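You operate a simulated robot arm through the tools that you are given. There is no shell and no other tool. Be economical: measure what you need, move in short steps, check, and stop when the job is done.

You are at the controls of a simulated robot arm. One attempt, no reset.

JOB
Pack the orange tote on the top of the wooden bench. At the end: the grey steel block (marked "72") from the top of the wooden bench is in the orange tote; the brown wire brush is in the orange tote; the gold brass fitting from the top of the wooden bench is on the brown gauge carton; the grey green-ended billet from the top of the wooden bench stands where the gold brass fitting stood; whatever was shut is shut again. Leave all else as you found it, and nothing knocked over.

The check looks at the end state, three seconds after you hand in, the way a careful person would. Anything else that was tipped, shoved, dropped, spilled or broken makes it a failure.

ROBOT AND FRAMES
A 6-joint arm with a two-finger parallel gripper, fixed in place. Base frame: the origin is at the foot of the arm, x ahead of it, y to its left, z up; the work surface is at about z = 880. Lengths are in mm, angles in degrees, forces in N, time in s.
With the tool pointing down near the work surface it reaches from about 240 to 640 mm from the base axis. Its first joint turns from -66.0 to 66.0 degrees. Payload 2.7 kg.
The TCP is the grasp point between the finger pads, 23 mm short of the fingertips. In the tool frame z runs along the fingers and y along their closing line. Largest opening 94 mm; finger width 38, thickness 10; the body of the gripper, 54 by 96 mm, starts 39 mm behind the TCP.
Orientation is told as [roll, pitch, yaw] about the base's x, y, z axes, in that order, counted from this pose: with the fingers straight down and closing along the base's y, the tool's x points along the base's -x, its y along +y and its z along -z.

CONTROLS
- The arm moves only by the tool drive_tool. Its argument "commands" is a list of rows, each a list of 7 numbers: the shift along the tool's x, y, z in cm, then the turn, a rotation vector about the tool's x, y, z in degrees, then the gripper command, from -1 (shut) to 1 (fully open), values between in proportion. In form: [[x, y, z, wx, wy, wz, gripper], ...]. A call has 1 to 8 rows; each row shifts and turns the commanded pose from where the row before left it, along the tool's axes as they then stand. A row lasts 0.2 s, in which the tool goes at most 50 mm and 8.6 degrees; a call with a longer step from one row to the next is refused whole, and so is a gripper value outside its range. Where a pose cannot be reached the arm comes as near as it can. A force on the tool above 40 N (or 10 N above the force at the start of the call, whichever is more), or a blocked arm, ends the call early, and 0.2 s more pass. The fingers move at their own pace (about 45 mm/s each) and stop on an object; they squeeze with about 32 N. The grip force told is the motor's: it shows also when the fingers shut on nothing. Time passes only in rows, and 0.2 s behind the last, so rows that do not move let the fingers close. The reply holds the time, the measured pose of the TCP, the force on the tool along the base axes, the opening and the grip force, in the units named above and with some noise, with the torque about the TCP (base axes, N m) and any sound that the robot's microphone picked up, and new pictures: "show" is both (left out), scene, wrist or none.
- Cameras (640 x 400 px; columns grow to the right, rows downward): "scene" is fixed at [72.3, -434.2, 1397.4]; the picture's right is [0.79, -0.62, 0.00], its down [-0.40, -0.51, -0.76] and it looks along [0.47, 0.60, -0.65] (base axes); focal length 214 px, centre (320, 200). "wrist" rides on the gripper at [87, 16, -75] in the tool frame; the picture's right is [-0.18, 0.98, 0.00], its down [-0.58, -0.11, -0.81] and it looks along [-0.79, -0.15, 0.59] (tool axes); focal length 243 px, centre (320, 200). There is no depth. A picture from a camera that has moved, and an enlarged one, comes with that camera's place and axes in the base frame and with its lens.
- inspect(camera, box): a new picture of the part [left, top, right, bottom] of that camera's present view, enlarged. It takes no simulated time.
- close_job(): hands the job in; it is judged then, once.

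Go step by step. Nothing tells you positions but the pictures and the camera data: compare them with the known pose of the tool, close in by small moves and look again before you grip or let go. The budget is 120 turns and 200 pictures, counting those below and the enlarged ones. Unless the task says otherwise, let go and move clear before handing in, and close with one line.

The tools are called after "Call:" as a command line: name --pt "numbers of a row" for each row, then --argument value for the rest, lists and objects as JSON in quotes. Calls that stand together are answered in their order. drive_tool: Moves the arm, as the interface text tells. Its arguments: {"type":"object","properties":{"commands":{"type":"array"},"show":{"type":"string","enum":["both","scene","wrist","none"]}},"required":["commands"]} The other tools are called the same way: inspect (camera, box) takes an enlarged picture of a part of a camera's view; close_job () hands the job in.

At the start:

```text
time_s: 0.0
tool_pos: [344.2, -53.1, 1216.1]
ee_rot: [0.0, 0.0, 0.0]
wrist_force: [0.7, 0.0, -0.6]
moment: [-0.01, 0.0, 0.0]
gripper_width: 94.2
grip_force: 0.2
```

scene: 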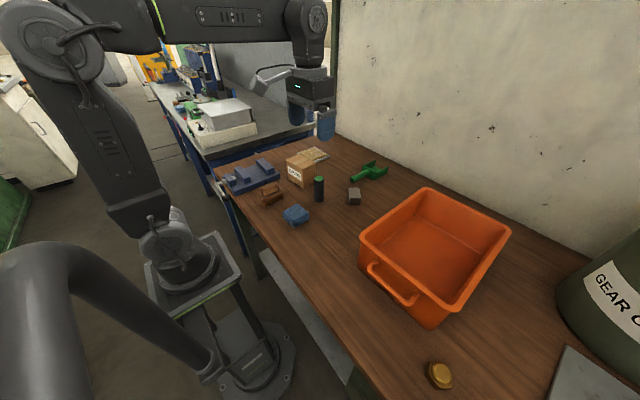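
wrist: 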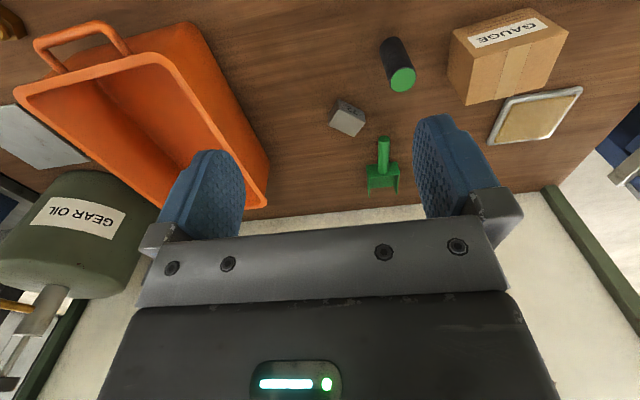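

I see the bench with the tote, gauge carton, billet, steel block, brush-like item, blue rag and gold fitting. I'll enlarge the scene to identify and measure them.

Call:
inspect --camera "scene" --box '[210, 130, 400, 250]'

Call:
inspect --camera "scene" --box '[340, 170, 640, 400]'

Call:
inspect --camera "wrist" --box '[300, 0, 640, 210]'

```text
3.33 times, centred on (305, 190) of scene
camera zoom: at [72.3, -434.2, 1397.4], right [0.79, -0.62, 0.0], down [-0.4, -0.51, -0.76], along [0.47, 0.6, -0.65], focal length 715 px, centre (370, 233)
```

zoom: 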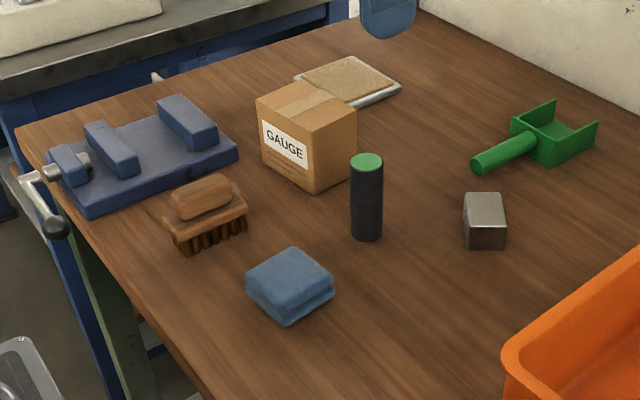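

```text
1.74 times, centred on (490, 285) of scene
camera zoom: at [72.3, -434.2, 1397.4], right [0.79, -0.62, 0.0], down [-0.4, -0.51, -0.76], along [0.47, 0.6, -0.65], focal length 373 px, centre (24, 52)
```

zoom: 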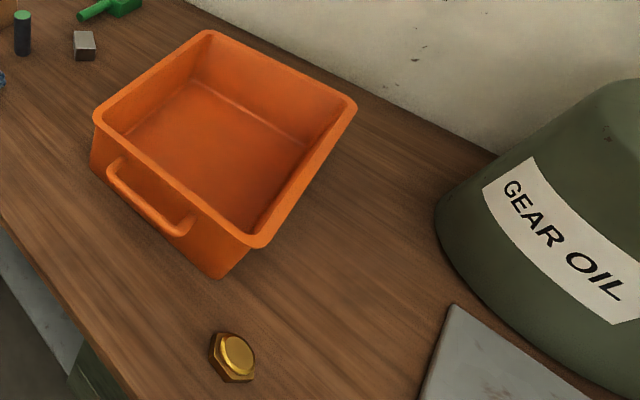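

```text
1.88 times, centred on (470, 105) of wrist
camera zoom: at [256.7, -38.4, 1292.1], right [0.18, 0.98, 0.0], down [0.58, -0.11, 0.81], along [0.79, -0.15, -0.59], focal length 457 px, centre (38, 379)
```

zoom: 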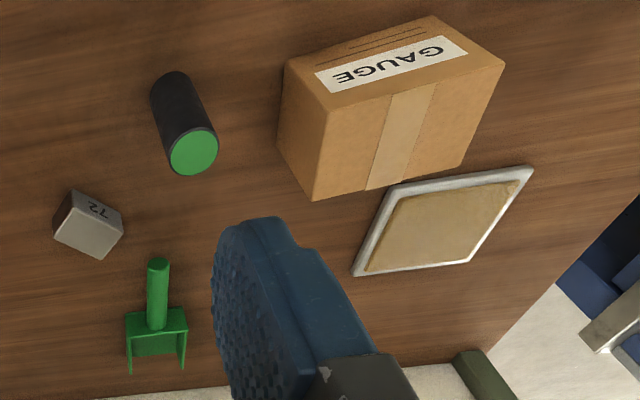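

Estimates (mm): block ~(547,-32), billet ~(444,45), carton ~(480,190) with its top at ~978, brush ~(305,147), fitting ~(308,-501), tote x 370–690, y -445 to -220. I'll start with the block, moving over it for a closer look.

Call:
drive_tool --pt "-2.9 0.3 2.8 0 0 0 1" --pt "-2.9 0.3 2.8 0 0 0 1" --pt "-2.9 0.3 2.8 0 0 0 1" --pt "-2.9 0.3 2.8 0 0 0 1" --pt "-2.9 0.3 2.8 0 0 0 1" --pt "-2.9 0.3 2.8 0 0 0 1"

```text
time_s: 1.4
tool_pos: [516.9, -35.8, 1051.3]
ee_rot: [-0.1, 0.0, -0.1]
wrist_force: [0.1, 0.9, 0.3]
moment: [-0.01, 0.03, 0.0]
gripper_width: 93.8
grip_force: 0.1
camera wrist: at [429.8, -20.6, 1125.0], right [0.18, 0.98, 0.0], down [0.58, -0.11, 0.81], along [0.79, -0.15, -0.59], focal length 243 px, centre (320, 200)
```

scene: 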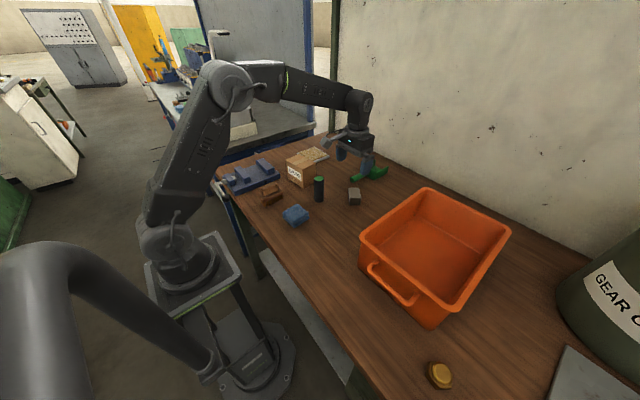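
wrist: 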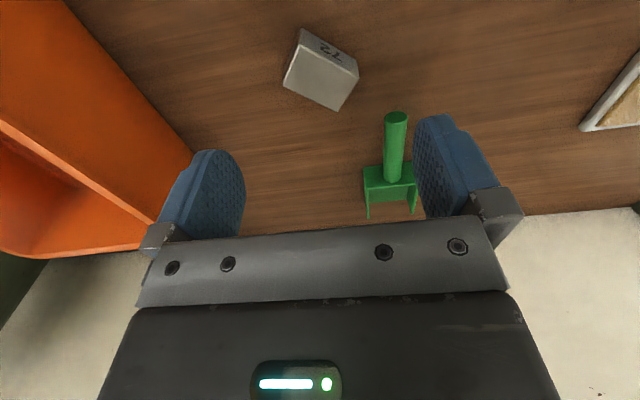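

Call:
inspect --camera "wrist" --box '[260, 10, 400, 130]'

```text
3.33 times, centred on (330, 70) of wrist
camera zoom: at [429.8, -20.6, 1125.0], right [0.18, 0.98, 0.0], down [0.58, -0.11, 0.81], along [0.79, -0.15, -0.59], focal length 809 px, centre (287, 633)
```

zoom: 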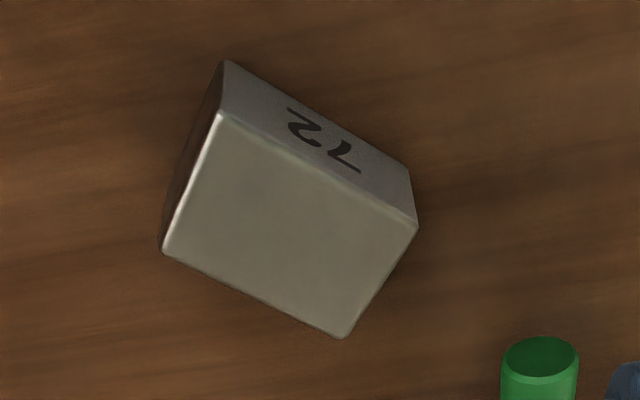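

Block: top-face centre (540,-41), height ~31, long axis (57 mm) at ~51°, short side 39 mm. I'll yaw to -39° to close on the long axis, centre over it and descend partway.

Call:
drive_tool --pt "0 0 0 0 0 7.8 0.9" --pt "0 0 0 0 0 7.8 0.9" --pt "0 0 0 0 0 7.8 0.9" --pt "0 0 0 0 0 7.8 0.9" --pt "0 0 0 0 0 7.8 0.9" --pt "-2.15 1.0 3.0 0 0 0 0.9" --pt "0 0 4.0 0 0 0 0.9" --pt "0 0 2.0 0 0 0 0.9"

```text
time_s: 3.2
tool_pos: [541.3, -42.6, 956.6]
ee_rot: [0.0, 0.0, -38.9]
wrist_force: [0.8, 0.7, 1.1]
moment: [0.03, 0.04, 0.02]
gripper_width: 89.4
grip_force: 0.1
camera wrist: at [483.3, 24.4, 1032.5], right [0.76, 0.65, 0.0], down [0.38, -0.45, 0.81], along [0.52, -0.61, -0.59], focal length 243 px, centre (320, 200)
```

scene: 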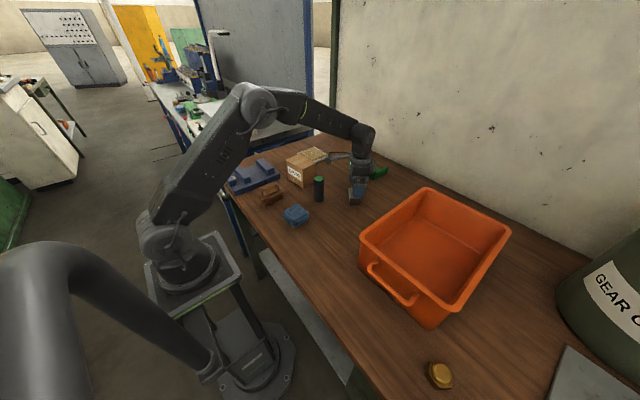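
wrist: 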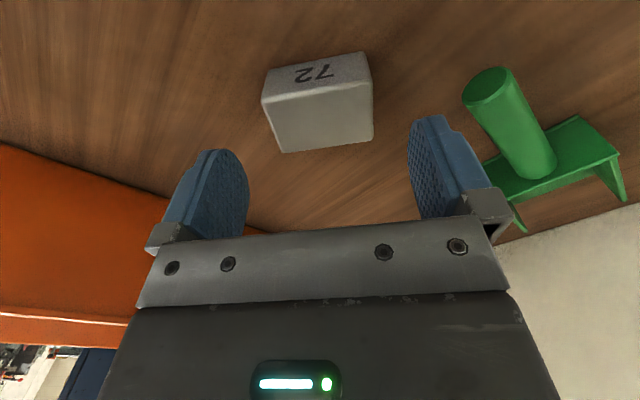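

The block sits centred between the fingers. I'll descend to ~908 and close.

Call:
drive_tool --pt "0 0 2.5 0 0 0 0.9" --pt "0 0 2.3 0 0 0 0.9" --pt "0 0 0 0 0 0 0.9" --pt "0 0 0 0 0 0 -1" --pt "0 0 0 0 0 0 -1" --pt "0 0 0 0 0 0 -1" --pt "0 0 0 0 0 0 -1" --show "wrist"

```text
time_s: 4.8
tool_pos: [541.2, -41.7, 910.7]
ee_rot: [0.0, 0.0, -39.0]
wrist_force: [1.9, 0.3, -1.2]
moment: [-0.02, -0.13, 0.01]
gripper_width: 60.0
grip_force: 31.5
camera wrist: at [483.3, 24.6, 985.7], right [0.76, 0.65, 0.0], down [0.38, -0.45, 0.81], along [0.52, -0.61, -0.59], focal length 243 px, centre (320, 200)
```

wrist: 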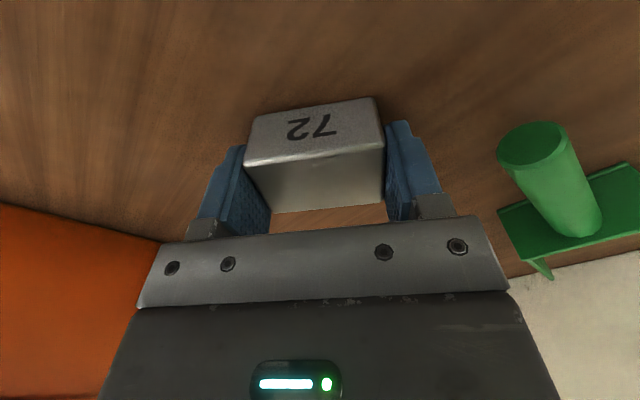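

Block is gripped. I'll lift clear and head towards the tote.

Call:
drive_tool --pt "0 0 -2 0 0 0 -1" --pt "0 0 -4.5 0 0 0 -1" --pt "0 0 -4.5 0 0 0 -1" --pt "0 0 -4.5 0 0 0 -1" --pt "-2.3 -3.67 0 0 0 0 -1" --pt "-2.3 -3.67 0 0 0 0 -1" --pt "-2.3 -3.67 0 0 0 0 -1" --show "none"

Call:
drive_tool --pt "-2.3 -3.67 0 0 0 0 -1" --pt "-2.3 -3.67 0 0 0 0 -1" --pt "-2.3 -3.67 0 0 0 0 -1" --pt "0 0 0 0 0 0 -1"

```text
time_s: 6.4
tool_pos: [524.4, -173.2, 1064.5]
ee_rot: [0.0, 0.0, -39.1]
wrist_force: [0.5, -0.1, -6.1]
moment: [0.0, -0.04, -0.02]
gripper_width: 60.0
grip_force: 31.6
```

```text
time_s: 7.4
tool_pos: [509.9, -300.6, 1064.4]
ee_rot: [0.0, 0.0, -39.0]
wrist_force: [-1.0, -0.2, -6.4]
moment: [-0.01, 0.0, 0.0]
gripper_width: 59.9
grip_force: 32.2
camera wrist: at [451.6, -234.3, 1139.6], right [0.76, 0.65, 0.0], down [0.38, -0.45, 0.81], along [0.52, -0.61, -0.59], focal length 243 px, centre (320, 200)
```

scene: 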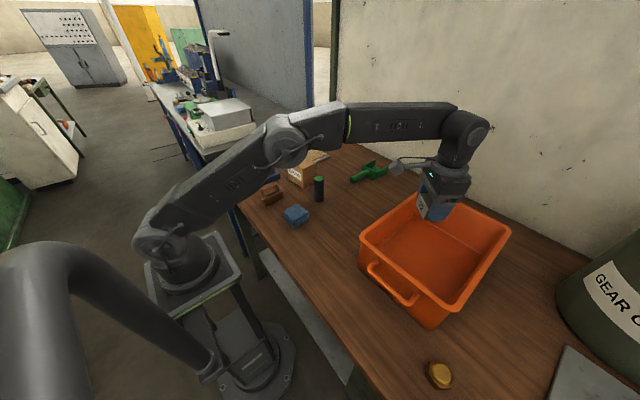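
wrist: 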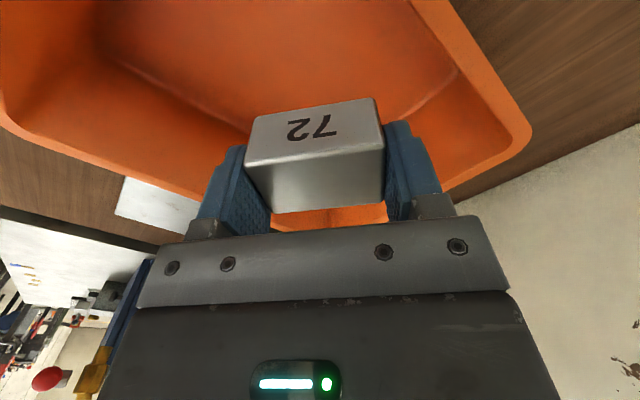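

The block is over the tote interior. I'll shift slightly away from the wall and lower it in.

Call:
drive_tool --pt "-0.5 -2.2 0 0 0 0 -1" --pt "0 0 4 0 0 0 -1" --pt "0 0 4 0 0 0 -1" --pt "0 0 3.5 0 0 0 -1" --pt "0 0 1.5 0 0 0 -1" --pt "0 0 0 0 0 0 -1"

```text
time_s: 8.8
tool_pos: [500.5, -318.0, 935.4]
ee_rot: [-0.1, 0.0, -38.9]
wrist_force: [0.1, -0.4, -5.9]
moment: [-0.03, -0.03, 0.0]
gripper_width: 60.2
grip_force: 32.1
camera wrist: at [442.5, -252.2, 1009.6], right [0.76, 0.65, 0.0], down [0.38, -0.45, 0.81], along [0.52, -0.61, -0.59], focal length 243 px, centre (320, 200)
```

scene: 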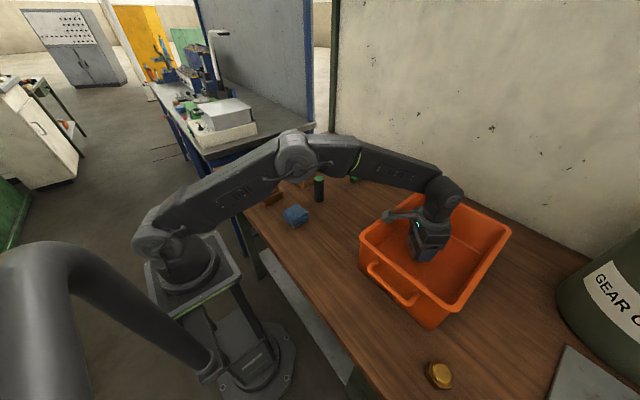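
wrist: 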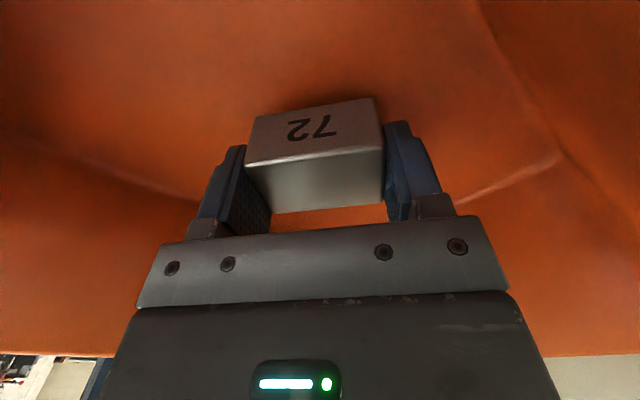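

Still free of contact. I'll lower in small steps until the force shows the floor.

Call:
drive_tool --pt "0 0 0.6 0 0 0 -1" --pt "0 0 0.6 0 0 0 -1" --pt "0 0 0.3 0 0 0 -1" --pt "0 0 0.3 0 0 0 -1" --pt "0 0 0 0 0 0 -1" --show "none"

```text
time_s: 9.8
tool_pos: [500.7, -320.8, 924.8]
ee_rot: [0.0, -0.4, -39.0]
wrist_force: [-0.2, -5.1, 5.9]
moment: [1.61, 0.81, 0.3]
gripper_width: 60.0
grip_force: 32.2
stopped in row 5: the force on the tool passed its limit (the readings are from after the stop); the commanded pose is now the measured one
```

Contact came early, and the torque points at ~(433,-212): the camera housing touched the tote rim, not the block the floor. I'll lift, move deeper into the tote and yaw a little so the camera stays inside the rim.

Call:
drive_tool --pt "0 0 -2 0 0 0 -1" --pt "0 0 -3 0 0 0 -1" --pt "-3.2 0 0 0 0 0 -1" --pt "0 0 0 0 0 -8.5 -1" --pt "0 0 0 0 0 0 -1"

```text
time_s: 11.0
tool_pos: [524.9, -341.2, 973.7]
ee_rot: [0.0, -0.2, -30.4]
wrist_force: [0.2, -0.4, -6.1]
moment: [-0.01, -0.02, 0.01]
gripper_width: 59.9
grip_force: 32.1
camera wrist: at [458.4, -283.6, 1048.6], right [0.66, 0.75, 0.0], down [0.44, -0.39, 0.81], along [0.61, -0.53, -0.59], focal length 243 px, centre (320, 200)
```

scene: 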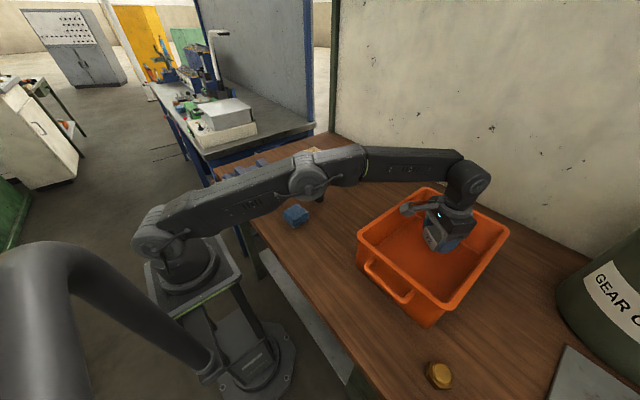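
wrist: 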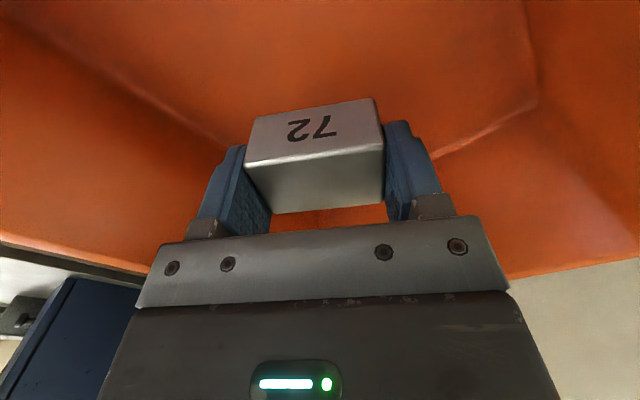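

The camera is now clear of the rim. I'll lower again, with small steps near the end.

Call:
drive_tool --pt "0 0 2.5 0 0 0 -1" --pt "0 0 2.0 0 0 0 -1" --pt "0 0 0.4 0 0 0 -1" --pt "0 0 0.3 0 0 0 -1" --pt "0 0 0.2 0 0 0 -1" --pt "0 0 0.2 0 0 0 -1" --pt "0 0 0 0 0 0 -1"

```text
time_s: 12.6
tool_pos: [525.1, -340.4, 918.9]
ee_rot: [0.0, -0.6, -30.5]
wrist_force: [-1.8, 1.2, 0.4]
moment: [0.27, 0.08, 0.02]
gripper_width: 60.0
grip_force: 32.0
camera wrist: at [458.6, -284.1, 993.1], right [0.66, 0.75, 0.0], down [0.44, -0.39, 0.81], along [0.61, -0.53, -0.59], focal length 243 px, centre (320, 200)
```

scene: 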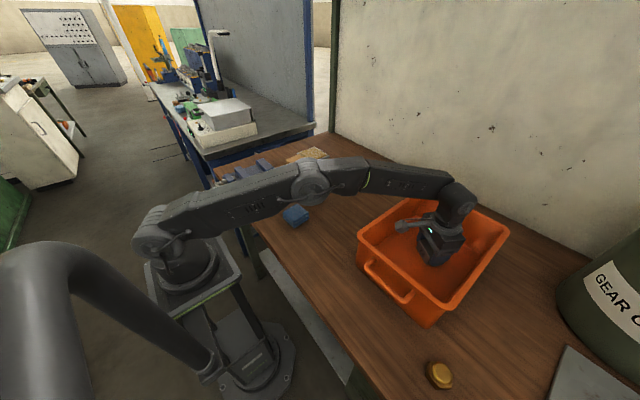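
wrist: 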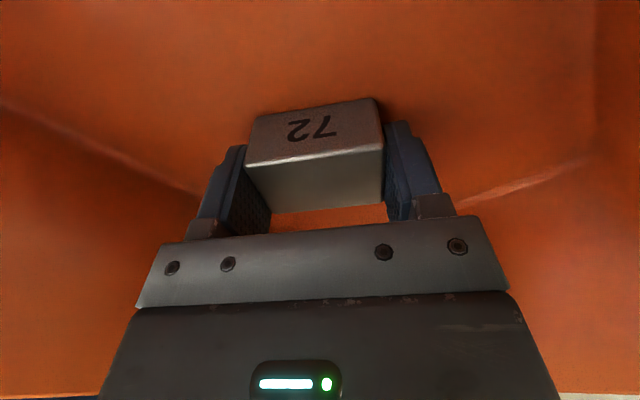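

Contact with the floor (force changed by ~6.5 N). I'll ease 1 mm more, open partly and lift out.

Call:
drive_tool --pt "0 0 0.1 0 0 0 -1" --pt "0 0 0 0 0 0 0.6" --pt "0 0 0 0 0 0 0.6" --pt "0 0 0 0 0 0 0.6" --pt "0 0 -2 0 0 0 0.6" --pt "0 0 -4 0 0 0 0.6" --pt "0 0 -4.5 0 0 0 0.6" --pt "0 0 -4.5 0 0 0 0.6"

```text
time_s: 14.4
tool_pos: [517.0, -336.7, 1047.2]
ee_rot: [0.0, -0.2, -30.4]
wrist_force: [-0.3, -0.2, -1.3]
moment: [0.0, -0.04, -0.02]
gripper_width: 75.4
grip_force: 0.1
out of reach, approached as far as the arm can: row 8
camera wrist: at [448.4, -279.0, 1121.3], right [0.66, 0.75, 0.0], down [0.44, -0.39, 0.81], along [0.61, -0.53, -0.59], focal length 243 px, centre (320, 200)
```

scene: 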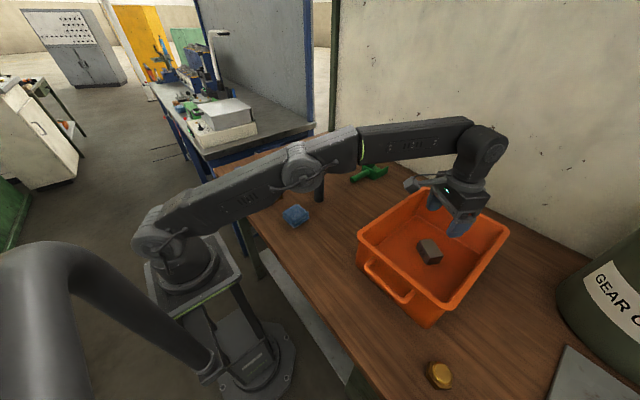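
wrist: 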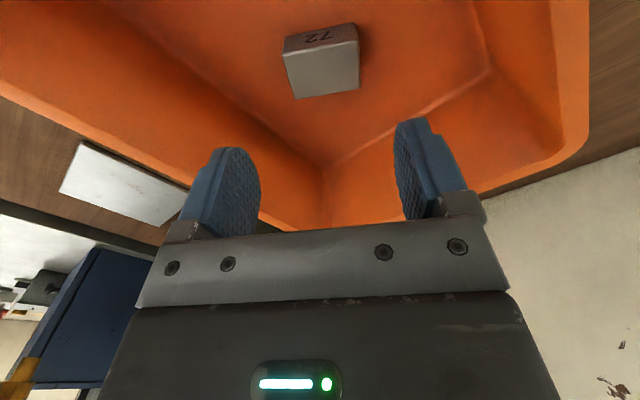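

Block is in the tote. Next I go to the brush, near (305,147).

Call:
drive_tool --pt "3.76 2.61 -0.2 0 0 0 1" --pt "3.76 2.61 -0.2 0 0 0 1" --pt "3.76 2.61 -0.2 0 0 0 1" --pt "3.76 2.61 -0.2 0 0 0 1" --pt "3.76 2.61 -0.2 0 0 0 1" --pt "3.76 2.61 -0.2 0 0 0 1" --pt "3.76 2.61 -0.2 0 0 0 1" --pt "3.76 2.61 -0.2 0 0 0 1" --show "none"

Call:
drive_tool --pt "3.76 2.61 0 0 0 0 1" --pt "3.76 2.61 0 0 0 0 1" --pt "3.76 2.61 0 0 0 0 1" --pt "0 0 0 0 0 -7.2 1" --pt "0 0 0 0 0 -7.2 1" --pt "0 0 0 0 0 0 1"

```text
time_s: 16.2
tool_pos: [362.5, -1.8, 1064.1]
ee_rot: [0.0, -0.4, -30.5]
wrist_force: [-0.1, -0.1, 0.0]
moment: [0.0, -0.01, -0.03]
gripper_width: 94.1
grip_force: 0.2
```

```text
time_s: 17.6
tool_pos: [304.8, 122.3, 1062.9]
ee_rot: [-0.1, -0.4, -15.9]
wrist_force: [-0.1, -0.6, -0.2]
moment: [0.0, 0.0, -0.02]
gripper_width: 93.9
grip_force: 0.1
camera wrist: at [225.2, 161.2, 1137.0], right [0.45, 0.89, 0.0], down [0.52, -0.26, 0.81], along [0.72, -0.36, -0.59], focal length 243 px, centre (320, 200)
```

scene: 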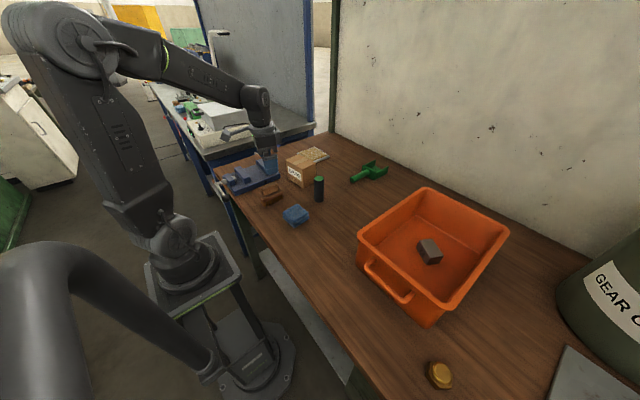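
wrist: 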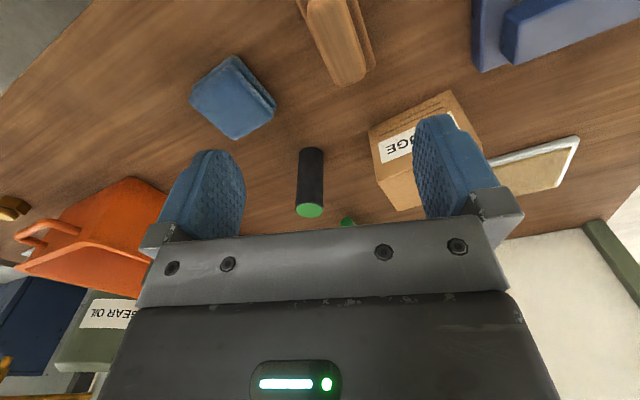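

The brush is partly out of the top of the frame, so I'll back off a bit to see it whole.

Call:
drive_tool --pt "3.5 0 -2 0 0 0 1" --pt "3 0.5 -3 0 0 0 1" --pt "0 0 0 0 0 0 1" --show "wrist"

Call:
inspect --camera "wrist" --box '[270, 0, 430, 120]'

```text
time_s: 18.4
tool_pos: [241.8, 146.1, 1110.6]
ee_rot: [-0.1, -0.4, -16.0]
wrist_force: [0.4, 0.2, 0.0]
moment: [-0.03, 0.01, -0.02]
gripper_width: 94.1
grip_force: 0.0
camera wrist: at [162.4, 185.4, 1185.5], right [0.45, 0.89, 0.0], down [0.52, -0.26, 0.81], along [0.72, -0.36, -0.59], focal length 243 px, centre (320, 200)
```

wrist: 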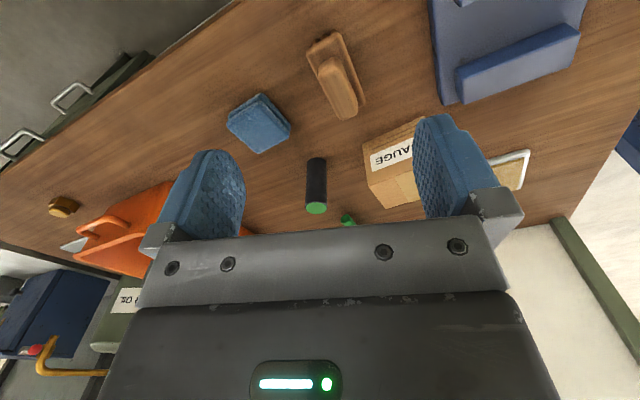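

```text
3.33 times, centred on (350, 60) of wrist
camera zoom: at [162.4, 185.4, 1185.5], right [0.45, 0.89, 0.0], down [0.52, -0.26, 0.81], along [0.72, -0.36, -0.59], focal length 809 px, centre (220, 667)
```

zoom: 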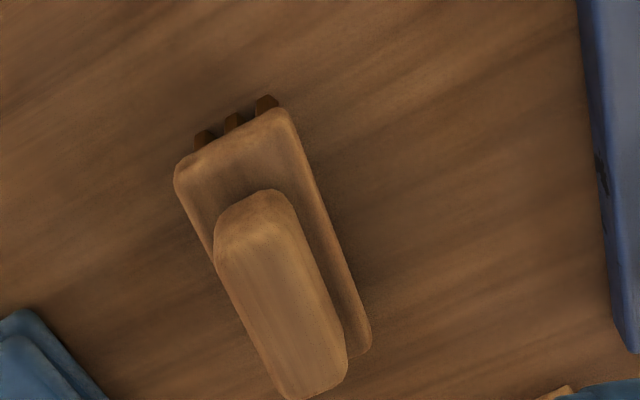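

Brush: plate ~89×38 centred ~(304,140), long axis nearly along x, with a grip block on top. I'll align and drop to ~985 for a check of heights.

Call:
drive_tool --pt "0 0 0 0 0 -6.5 1" --pt "0 0 0 0 0 -6.5 1" --pt "-3.1 -0.14 4.2 0 0 0 1" --pt "-3.1 -0.14 4.2 0 0 0 1" --pt "0 0 4.2 0 0 0 1" --pt "0 0 0 0 0 0 1"

Call:
inspect --camera "wrist" --box '[220, 0, 420, 140]'

Call:
inspect --camera "scene" --box '[220, 150, 340, 230]'

```text
refused: row 3 steps farther than a row can; nothing moved
```

```text
2.86 times, centred on (320, 70) of wrist
camera zoom: at [162.4, 185.4, 1185.5], right [0.45, 0.89, 0.0], down [0.52, -0.26, 0.81], along [0.72, -0.36, -0.59], focal length 693 px, centre (320, 571)
```

zoom: 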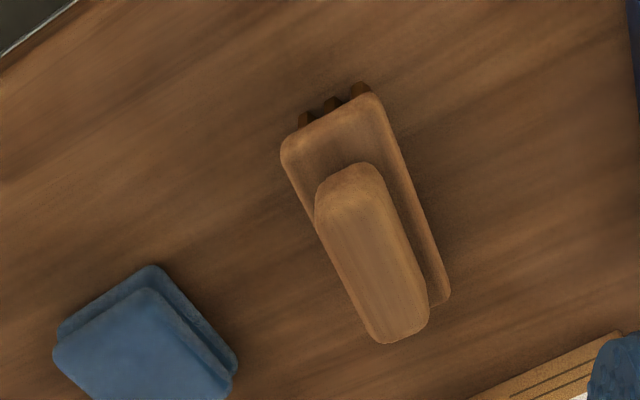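

```text
5.00 times, centred on (280, 190) of scene
camera zoom: at [72.3, -434.2, 1397.4], right [0.79, -0.62, 0.0], down [-0.4, -0.51, -0.76], along [0.47, 0.6, -0.65], focal length 1072 px, centre (520, 250)
```

zoom: 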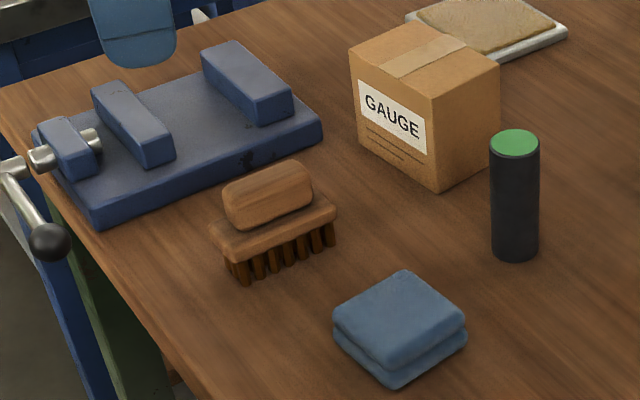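

The brush grip block seems to span z ≈ 915–938, so gripping it high keeps the camera clear of the rim later. I'll redo the approach with shorter steps.

Call:
drive_tool --pt "0 0 0 0 0 -7 1" --pt "0 0 0 0 0 -7 1" --pt "-3.1 -0.14 3.5 0 0 0 1" --pt "-3.1 -0.14 3.5 0 0 0 1" --pt "0 0 3.5 0 0 0 1" --pt "0 0 0 0 0 0 1"

Call:
inspect --camera "wrist" --box '[220, 0, 420, 140]'

```text
time_s: 19.8
tool_pos: [305.5, 139.7, 1006.0]
ee_rot: [-0.2, -0.3, -2.0]
wrist_force: [-0.3, 0.5, -0.6]
moment: [0.02, -0.01, -0.01]
gripper_width: 94.0
grip_force: 0.1
camera wrist: at [218.1, 157.6, 1080.3], right [0.22, 0.98, 0.0], down [0.57, -0.13, 0.81], along [0.79, -0.18, -0.59], focal length 243 px, centre (320, 200)
```

scene: 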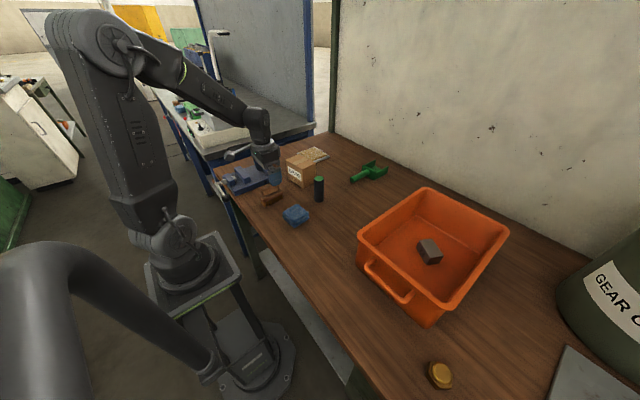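
wrist: 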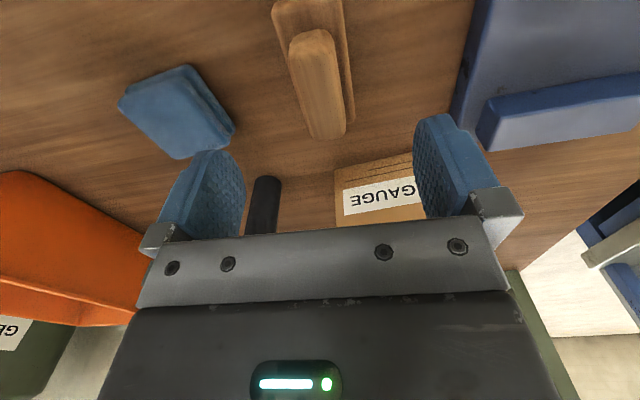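

```text
2.86 times, centred on (320, 70) of wrist
camera zoom: at [218.1, 157.6, 1080.3], right [0.22, 0.98, 0.0], down [0.57, -0.13, 0.81], along [0.79, -0.18, -0.59], focal length 693 px, centre (320, 571)
```

zoom: 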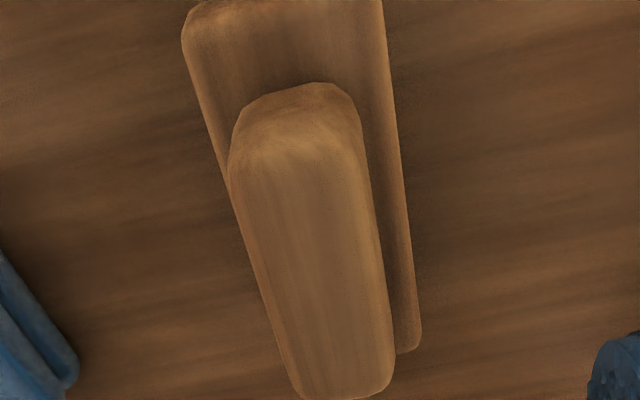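

The brush grip block is centred at ~(305,139), 25 mm wide and aligned with the tool. I'll descend to ~941 and close.

Call:
drive_tool --pt "0 0 3 0 0 0 0.6" --pt "0 0 2.5 0 0 0 0.3" --pt "0 0 0.7 0 0 0 0.3" --pt "0 0 0.4 0 0 0 0.3" --pt "0 0 0 0 0 0 0.3"

Call:
inspect --camera "scene" --box '[220, 150, 340, 230]'

```text
time_s: 21.0
tool_pos: [305.3, 138.5, 939.9]
ee_rot: [-0.2, -0.4, -2.2]
wrist_force: [0.4, 0.7, 0.1]
moment: [-0.02, 0.0, 0.01]
gripper_width: 60.9
grip_force: 0.0
camera wrist: at [219.3, 157.7, 1014.4], right [0.22, 0.98, 0.0], down [0.57, -0.13, 0.81], along [0.79, -0.18, -0.59], focal length 243 px, centre (320, 200)
```

scene: 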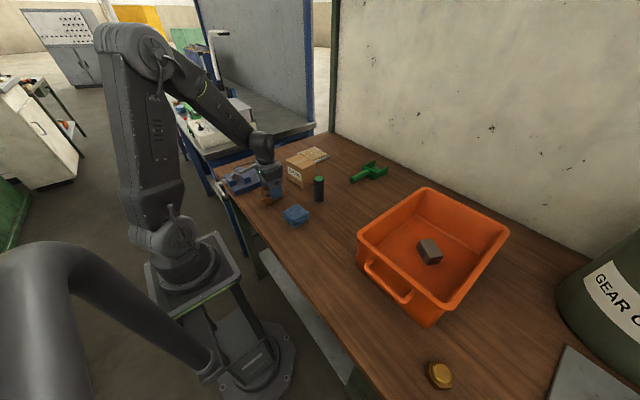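
wrist: 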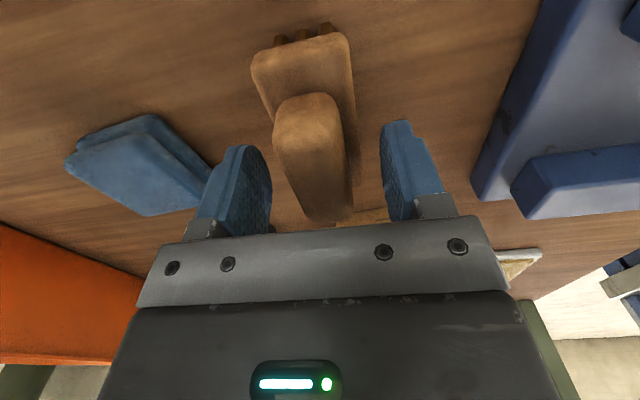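

```text
5.00 times, centred on (280, 190) of scene
camera zoom: at [72.3, -434.2, 1397.4], right [0.79, -0.62, 0.0], down [-0.4, -0.51, -0.76], along [0.47, 0.6, -0.65], focal length 1072 px, centre (520, 250)
```

zoom: 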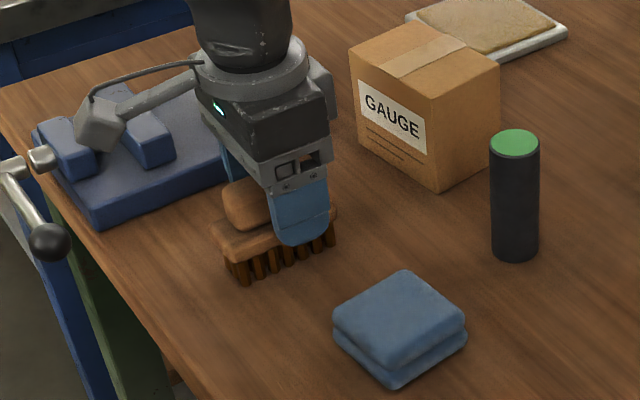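

Fingers straddle the grip block. Closing.

Call:
drive_tool --pt "0 0 0 0 0 0 -1" --pt "0 0 0 0 0 0 -1" --pt "0 0 0 0 0 0 -1" --pt "0 0 0 0 0 0 -1" --show "wrist"

```text
time_s: 22.0
tool_pos: [306.0, 138.1, 940.9]
ee_rot: [-0.2, -0.3, -2.1]
wrist_force: [-0.6, -0.9, 0.4]
moment: [-0.01, 0.0, 0.0]
gripper_width: 39.3
grip_force: 31.8
camera wrist: at [219.3, 157.8, 1014.7], right [0.22, 0.98, 0.0], down [0.57, -0.13, 0.81], along [0.79, -0.18, -0.59], focal length 243 px, centre (320, 200)
```

wrist: 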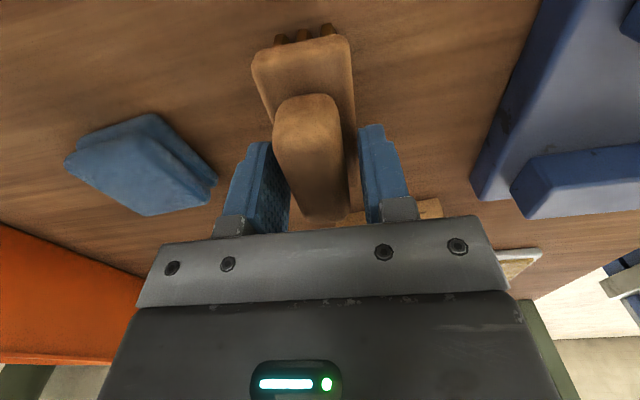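

At 39 mm the fingertips caught the plate's edges rather than the grip block. I'll reopen, go ~9 mm lower for a firmer hold on the plate, and close again.

Call:
drive_tool --pt "0 0 0 0 0 0 0.3" --pt "0 0 0 0 0 0 0.3" --pt "0 0 0.9 0 0 0 0.3" --pt "0 0 0 0 0 0 -1" --pt "0 0 0 0 0 0 -1" --pt "0 0 0 0 0 0 -1" --pt "0 0 -1 0 0 0 -1" --pt "0 0 -2 0 0 0 -1"

Call:
inspect --camera "scene" --box '[220, 150, 340, 230]'

```text
time_s: 23.8
tool_pos: [305.5, 138.8, 962.0]
ee_rot: [-0.2, -0.3, -2.1]
wrist_force: [-0.4, -0.5, -0.8]
moment: [0.01, -0.05, 0.01]
gripper_width: 39.1
grip_force: 31.6
camera wrist: at [219.7, 157.8, 1036.1], right [0.22, 0.98, 0.0], down [0.57, -0.13, 0.81], along [0.79, -0.18, -0.59], focal length 243 px, centre (320, 200)
```

scene: 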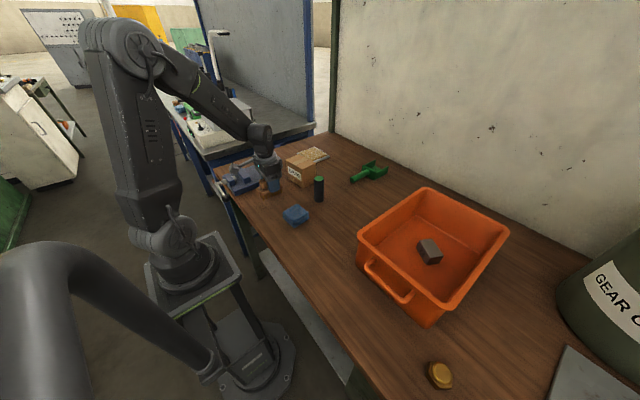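
wrist: 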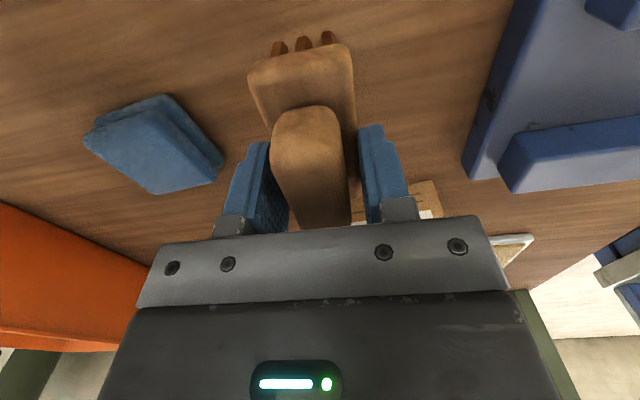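

```text
5.00 times, centred on (280, 190) of scene
camera zoom: at [72.3, -434.2, 1397.4], right [0.79, -0.62, 0.0], down [-0.4, -0.51, -0.76], along [0.47, 0.6, -0.65], focal length 1072 px, centre (520, 250)
```

zoom: 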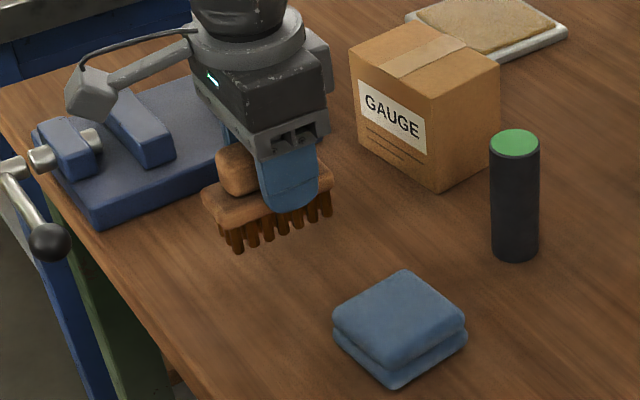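

Brush is held level. Lifting it and carrying it to the tote.

Call:
drive_tool --pt "0 0 -4.5 0 0 0 -1" --pt "0 0 -4.5 0 0 0 -1" --pt "0 0 -4 0 0 0 -1" --pt "-1.7 -4.23 0 0 0 0 -1" --pt "-1.7 -4.23 0 0 0 0 -1" --pt "-1.7 -4.23 0 0 0 0 -1" --pt "-1.7 -4.23 0 0 0 0 -1" --pt "-1.7 -4.23 0 0 0 0 -1" --show "none"

Call:
drive_tool --pt "-1.7 -4.23 0 0 0 0 -1" --pt "-1.7 -4.23 0 0 0 0 -1" --pt "-1.7 -4.23 0 0 0 0 -1" --pt "-1.7 -4.23 0 0 0 0 -1" --pt "-1.7 -4.23 0 0 0 0 -1" --pt "0 0 3 0 0 0 -1" --pt "0 0 0 0 0 0 -1"

```text
time_s: 25.6
tool_pos: [383.8, -77.4, 1090.9]
ee_rot: [-0.2, -0.3, -2.0]
wrist_force: [-0.7, 0.3, -1.6]
moment: [0.04, 0.0, -0.05]
gripper_width: 39.4
grip_force: 31.8
```

```text
time_s: 27.2
tool_pos: [462.2, -291.9, 1064.6]
ee_rot: [-0.2, -0.2, -2.1]
wrist_force: [-0.2, -0.1, -1.4]
moment: [0.0, 0.02, 0.02]
gripper_width: 39.5
grip_force: 32.0
camera wrist: at [374.6, -272.7, 1138.5], right [0.22, 0.98, 0.0], down [0.57, -0.13, 0.81], along [0.79, -0.18, -0.59], focal length 243 px, centre (320, 200)
```

scene: 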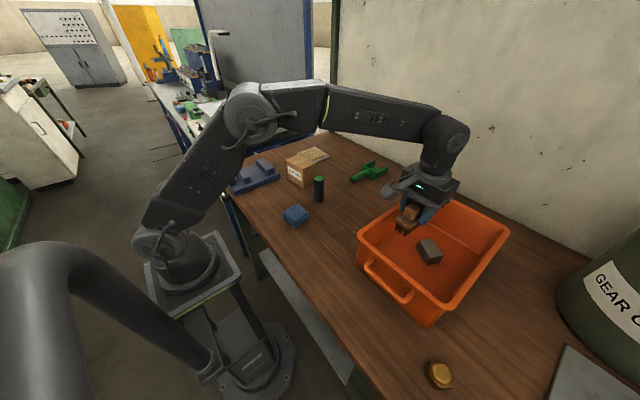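
wrist: 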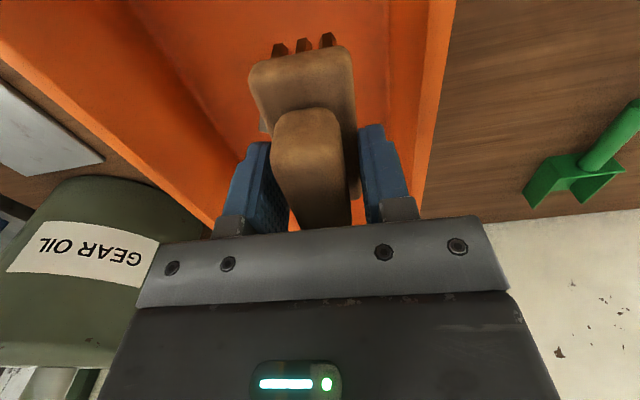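

Good position over the tote floor beside the block. Lowering with force checks.

Call:
drive_tool --pt "0 0 4.5 0 0 0 -1" --pt "0 0 4.5 0 0 0 -1" --pt "0 0 2.4 0 0 0 -1" --pt "0 0 0.4 0 0 0 -1" --pt "0 0 0.3 0 0 0 -1" --pt "0 0 0 0 0 0 -1"

```text
time_s: 28.6
tool_pos: [462.6, -290.5, 943.7]
ee_rot: [-0.3, -0.4, -2.0]
wrist_force: [-0.1, -0.5, -0.9]
moment: [-0.02, 0.0, -0.05]
gripper_width: 39.1
grip_force: 32.1
camera wrist: at [374.7, -271.2, 1017.1], right [0.22, 0.98, 0.0], down [0.57, -0.13, 0.81], along [0.79, -0.18, -0.59], focal length 243 px, centre (320, 200)
```

scene: 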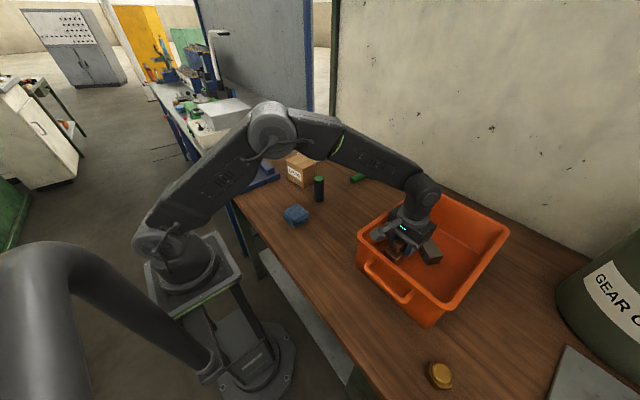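
wrist: 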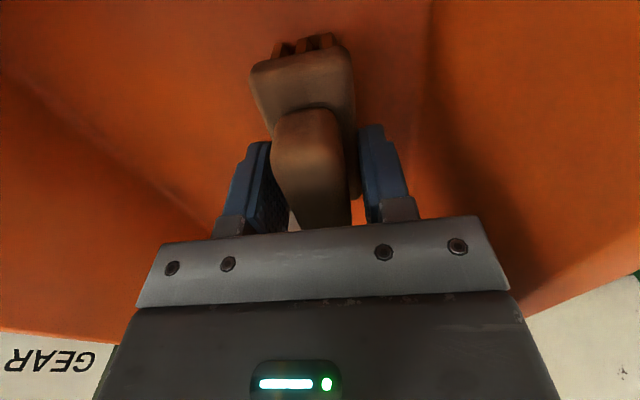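

Call:
drive_tool --pt "0 0 0.2 0 0 0 -1" --pt "0 0 0.1 0 0 0 -1" --pt "0 0 0 0 0 0 -1" --show "none"

```text
time_s: 29.4
tool_pos: [461.0, -289.7, 939.9]
ee_rot: [-0.2, -0.3, -2.1]
wrist_force: [-0.1, 0.0, -0.6]
moment: [-0.02, -0.03, 0.01]
gripper_width: 39.1
grip_force: 31.9
```

Still little force, so I'm continuing in 1 mm steps.

Call:
drive_tool --pt "0 0 0.1 0 0 0 -1" --pt "0 0 0.1 0 0 0 -1" --pt "0 0 0 0 0 0 -1" --show "none"

```text
time_s: 30.2
tool_pos: [463.2, -289.7, 939.8]
ee_rot: [-0.4, -0.5, -2.0]
wrist_force: [-0.3, 0.8, 14.9]
moment: [0.2, 0.48, 0.0]
gripper_width: 39.3
grip_force: 32.6
```

The brush bristles are on the floor. Opening partly and lifting out.

Call:
drive_tool --pt "0 0 -0.1 0 0 0 -1" --pt "0 0 0 0 0 0 0.3" --pt "0 0 0 0 0 0 0.3" --pt "0 0 -2 0 0 0 0.3" --pt "0 0 -4.5 0 0 0 0.3" --pt "0 0 -4.5 0 0 0 0.3" --pt "0 0 -4 0 0 0 0.3" --pt "0 0 0 0 0 0 0.3"

Call:
inspect --camera "scene" --box '[340, 170, 640, 400]'

```text
time_s: 32.0
tool_pos: [458.3, -290.7, 1091.2]
ee_rot: [-0.2, -0.3, -2.2]
wrist_force: [0.4, 0.2, 0.1]
moment: [0.0, 0.0, 0.01]
gripper_width: 61.0
grip_force: 0.0
camera wrist: at [371.3, -271.3, 1165.1], right [0.22, 0.98, 0.0], down [0.57, -0.13, 0.81], along [0.79, -0.18, -0.59], focal length 243 px, centre (320, 200)
```

scene: 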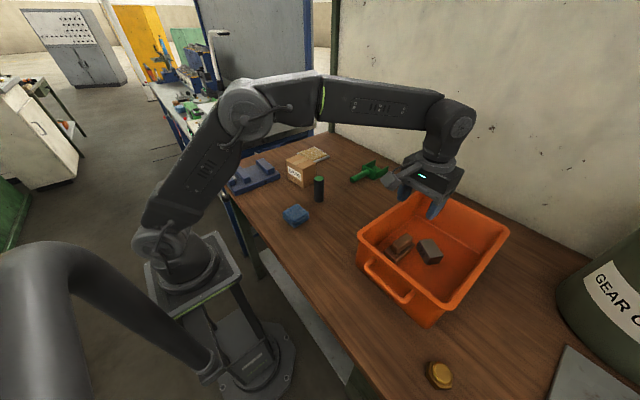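
wrist: 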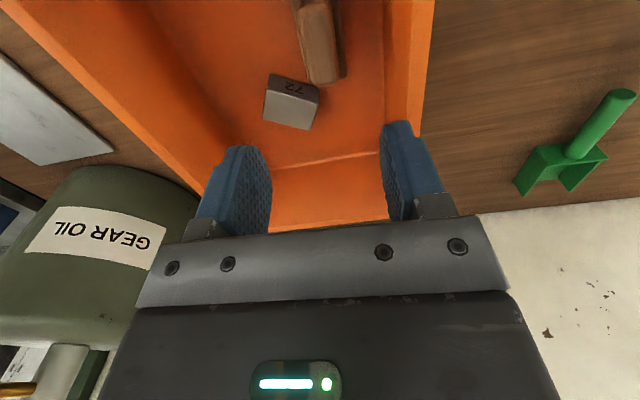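

```text
1.74 times, centred on (490, 285) of scene
camera zoom: at [72.3, -434.2, 1397.4], right [0.79, -0.62, 0.0], down [-0.4, -0.51, -0.76], along [0.47, 0.6, -0.65], focal length 373 px, centre (24, 52)
```

zoom: 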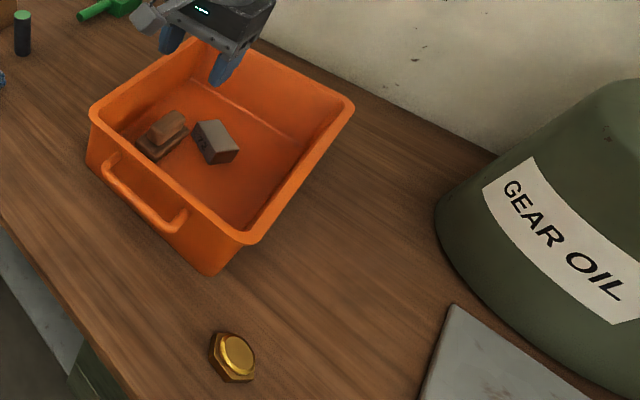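

Brush and block both sit in the tote. Next I'll go look at the gold fitting near (308,-501).

Call:
drive_tool --pt "2.87 -3.08 0.5 0 0 0 1" --pt "2.87 -3.08 0.5 0 0 0 1" --pt "2.87 -3.08 0.5 0 0 0 1" --pt "2.87 -3.08 0.5 0 0 0 1" --pt "2.87 -3.08 0.5 0 0 0 1" --pt "2.87 -3.08 0.5 0 0 0 1" --pt "0 0 0 0 0 0 1"

Call:
inspect --camera "wrist" --box '[220, 0, 420, 140]'

Call:
inspect --camera "scene" --box '[400, 340, 480, 400]'

```text
time_s: 33.6
tool_pos: [282.6, -468.9, 1058.2]
ee_rot: [-0.2, -0.4, -2.0]
wrist_force: [-1.0, -0.1, -0.1]
moment: [0.05, 0.0, 0.01]
gripper_width: 93.9
grip_force: 0.0
camera wrist: at [195.4, -449.4, 1132.1], right [0.22, 0.98, 0.0], down [0.57, -0.13, 0.81], along [0.79, -0.18, -0.59], focal length 243 px, centre (320, 200)
```

scene: 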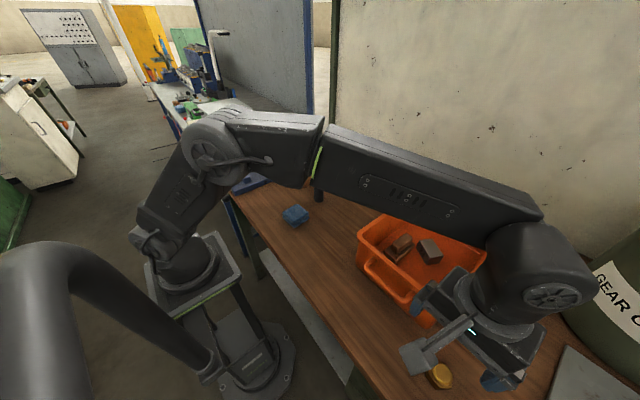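
wrist: 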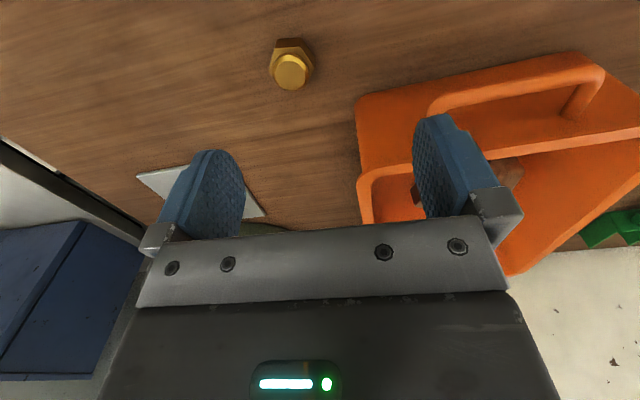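

```text
2.86 times, centred on (320, 70) of wrist
camera zoom: at [195.4, -449.4, 1132.1], right [0.22, 0.98, 0.0], down [0.57, -0.13, 0.81], along [0.79, -0.18, -0.59], focal length 693 px, centre (320, 571)
```

zoom: 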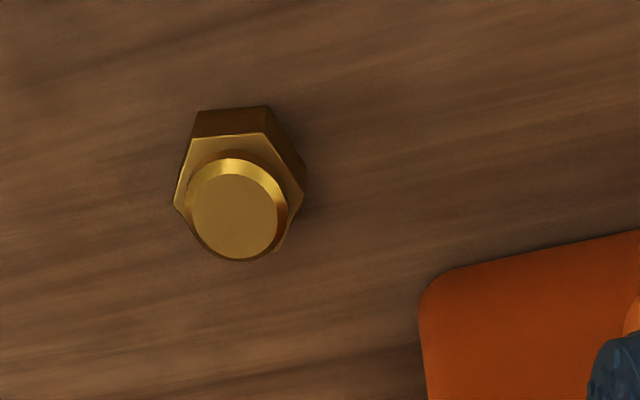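

```text
6.67 times, centred on (440, 370) of scene
camera zoom: at [72.3, -434.2, 1397.4], right [0.79, -0.62, 0.0], down [-0.4, -0.51, -0.76], along [0.47, 0.6, -0.65], focal length 1430 px, centre (-480, -933)
```

zoom: 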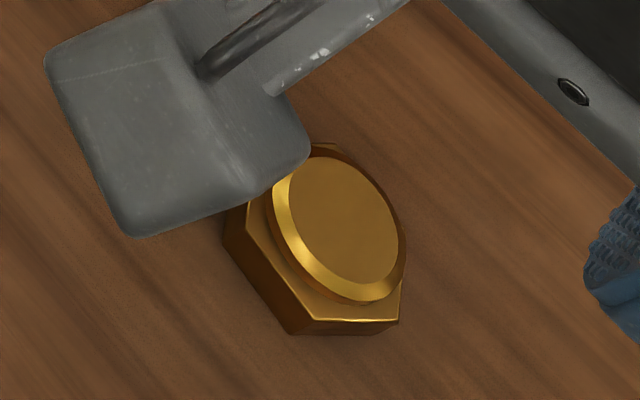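

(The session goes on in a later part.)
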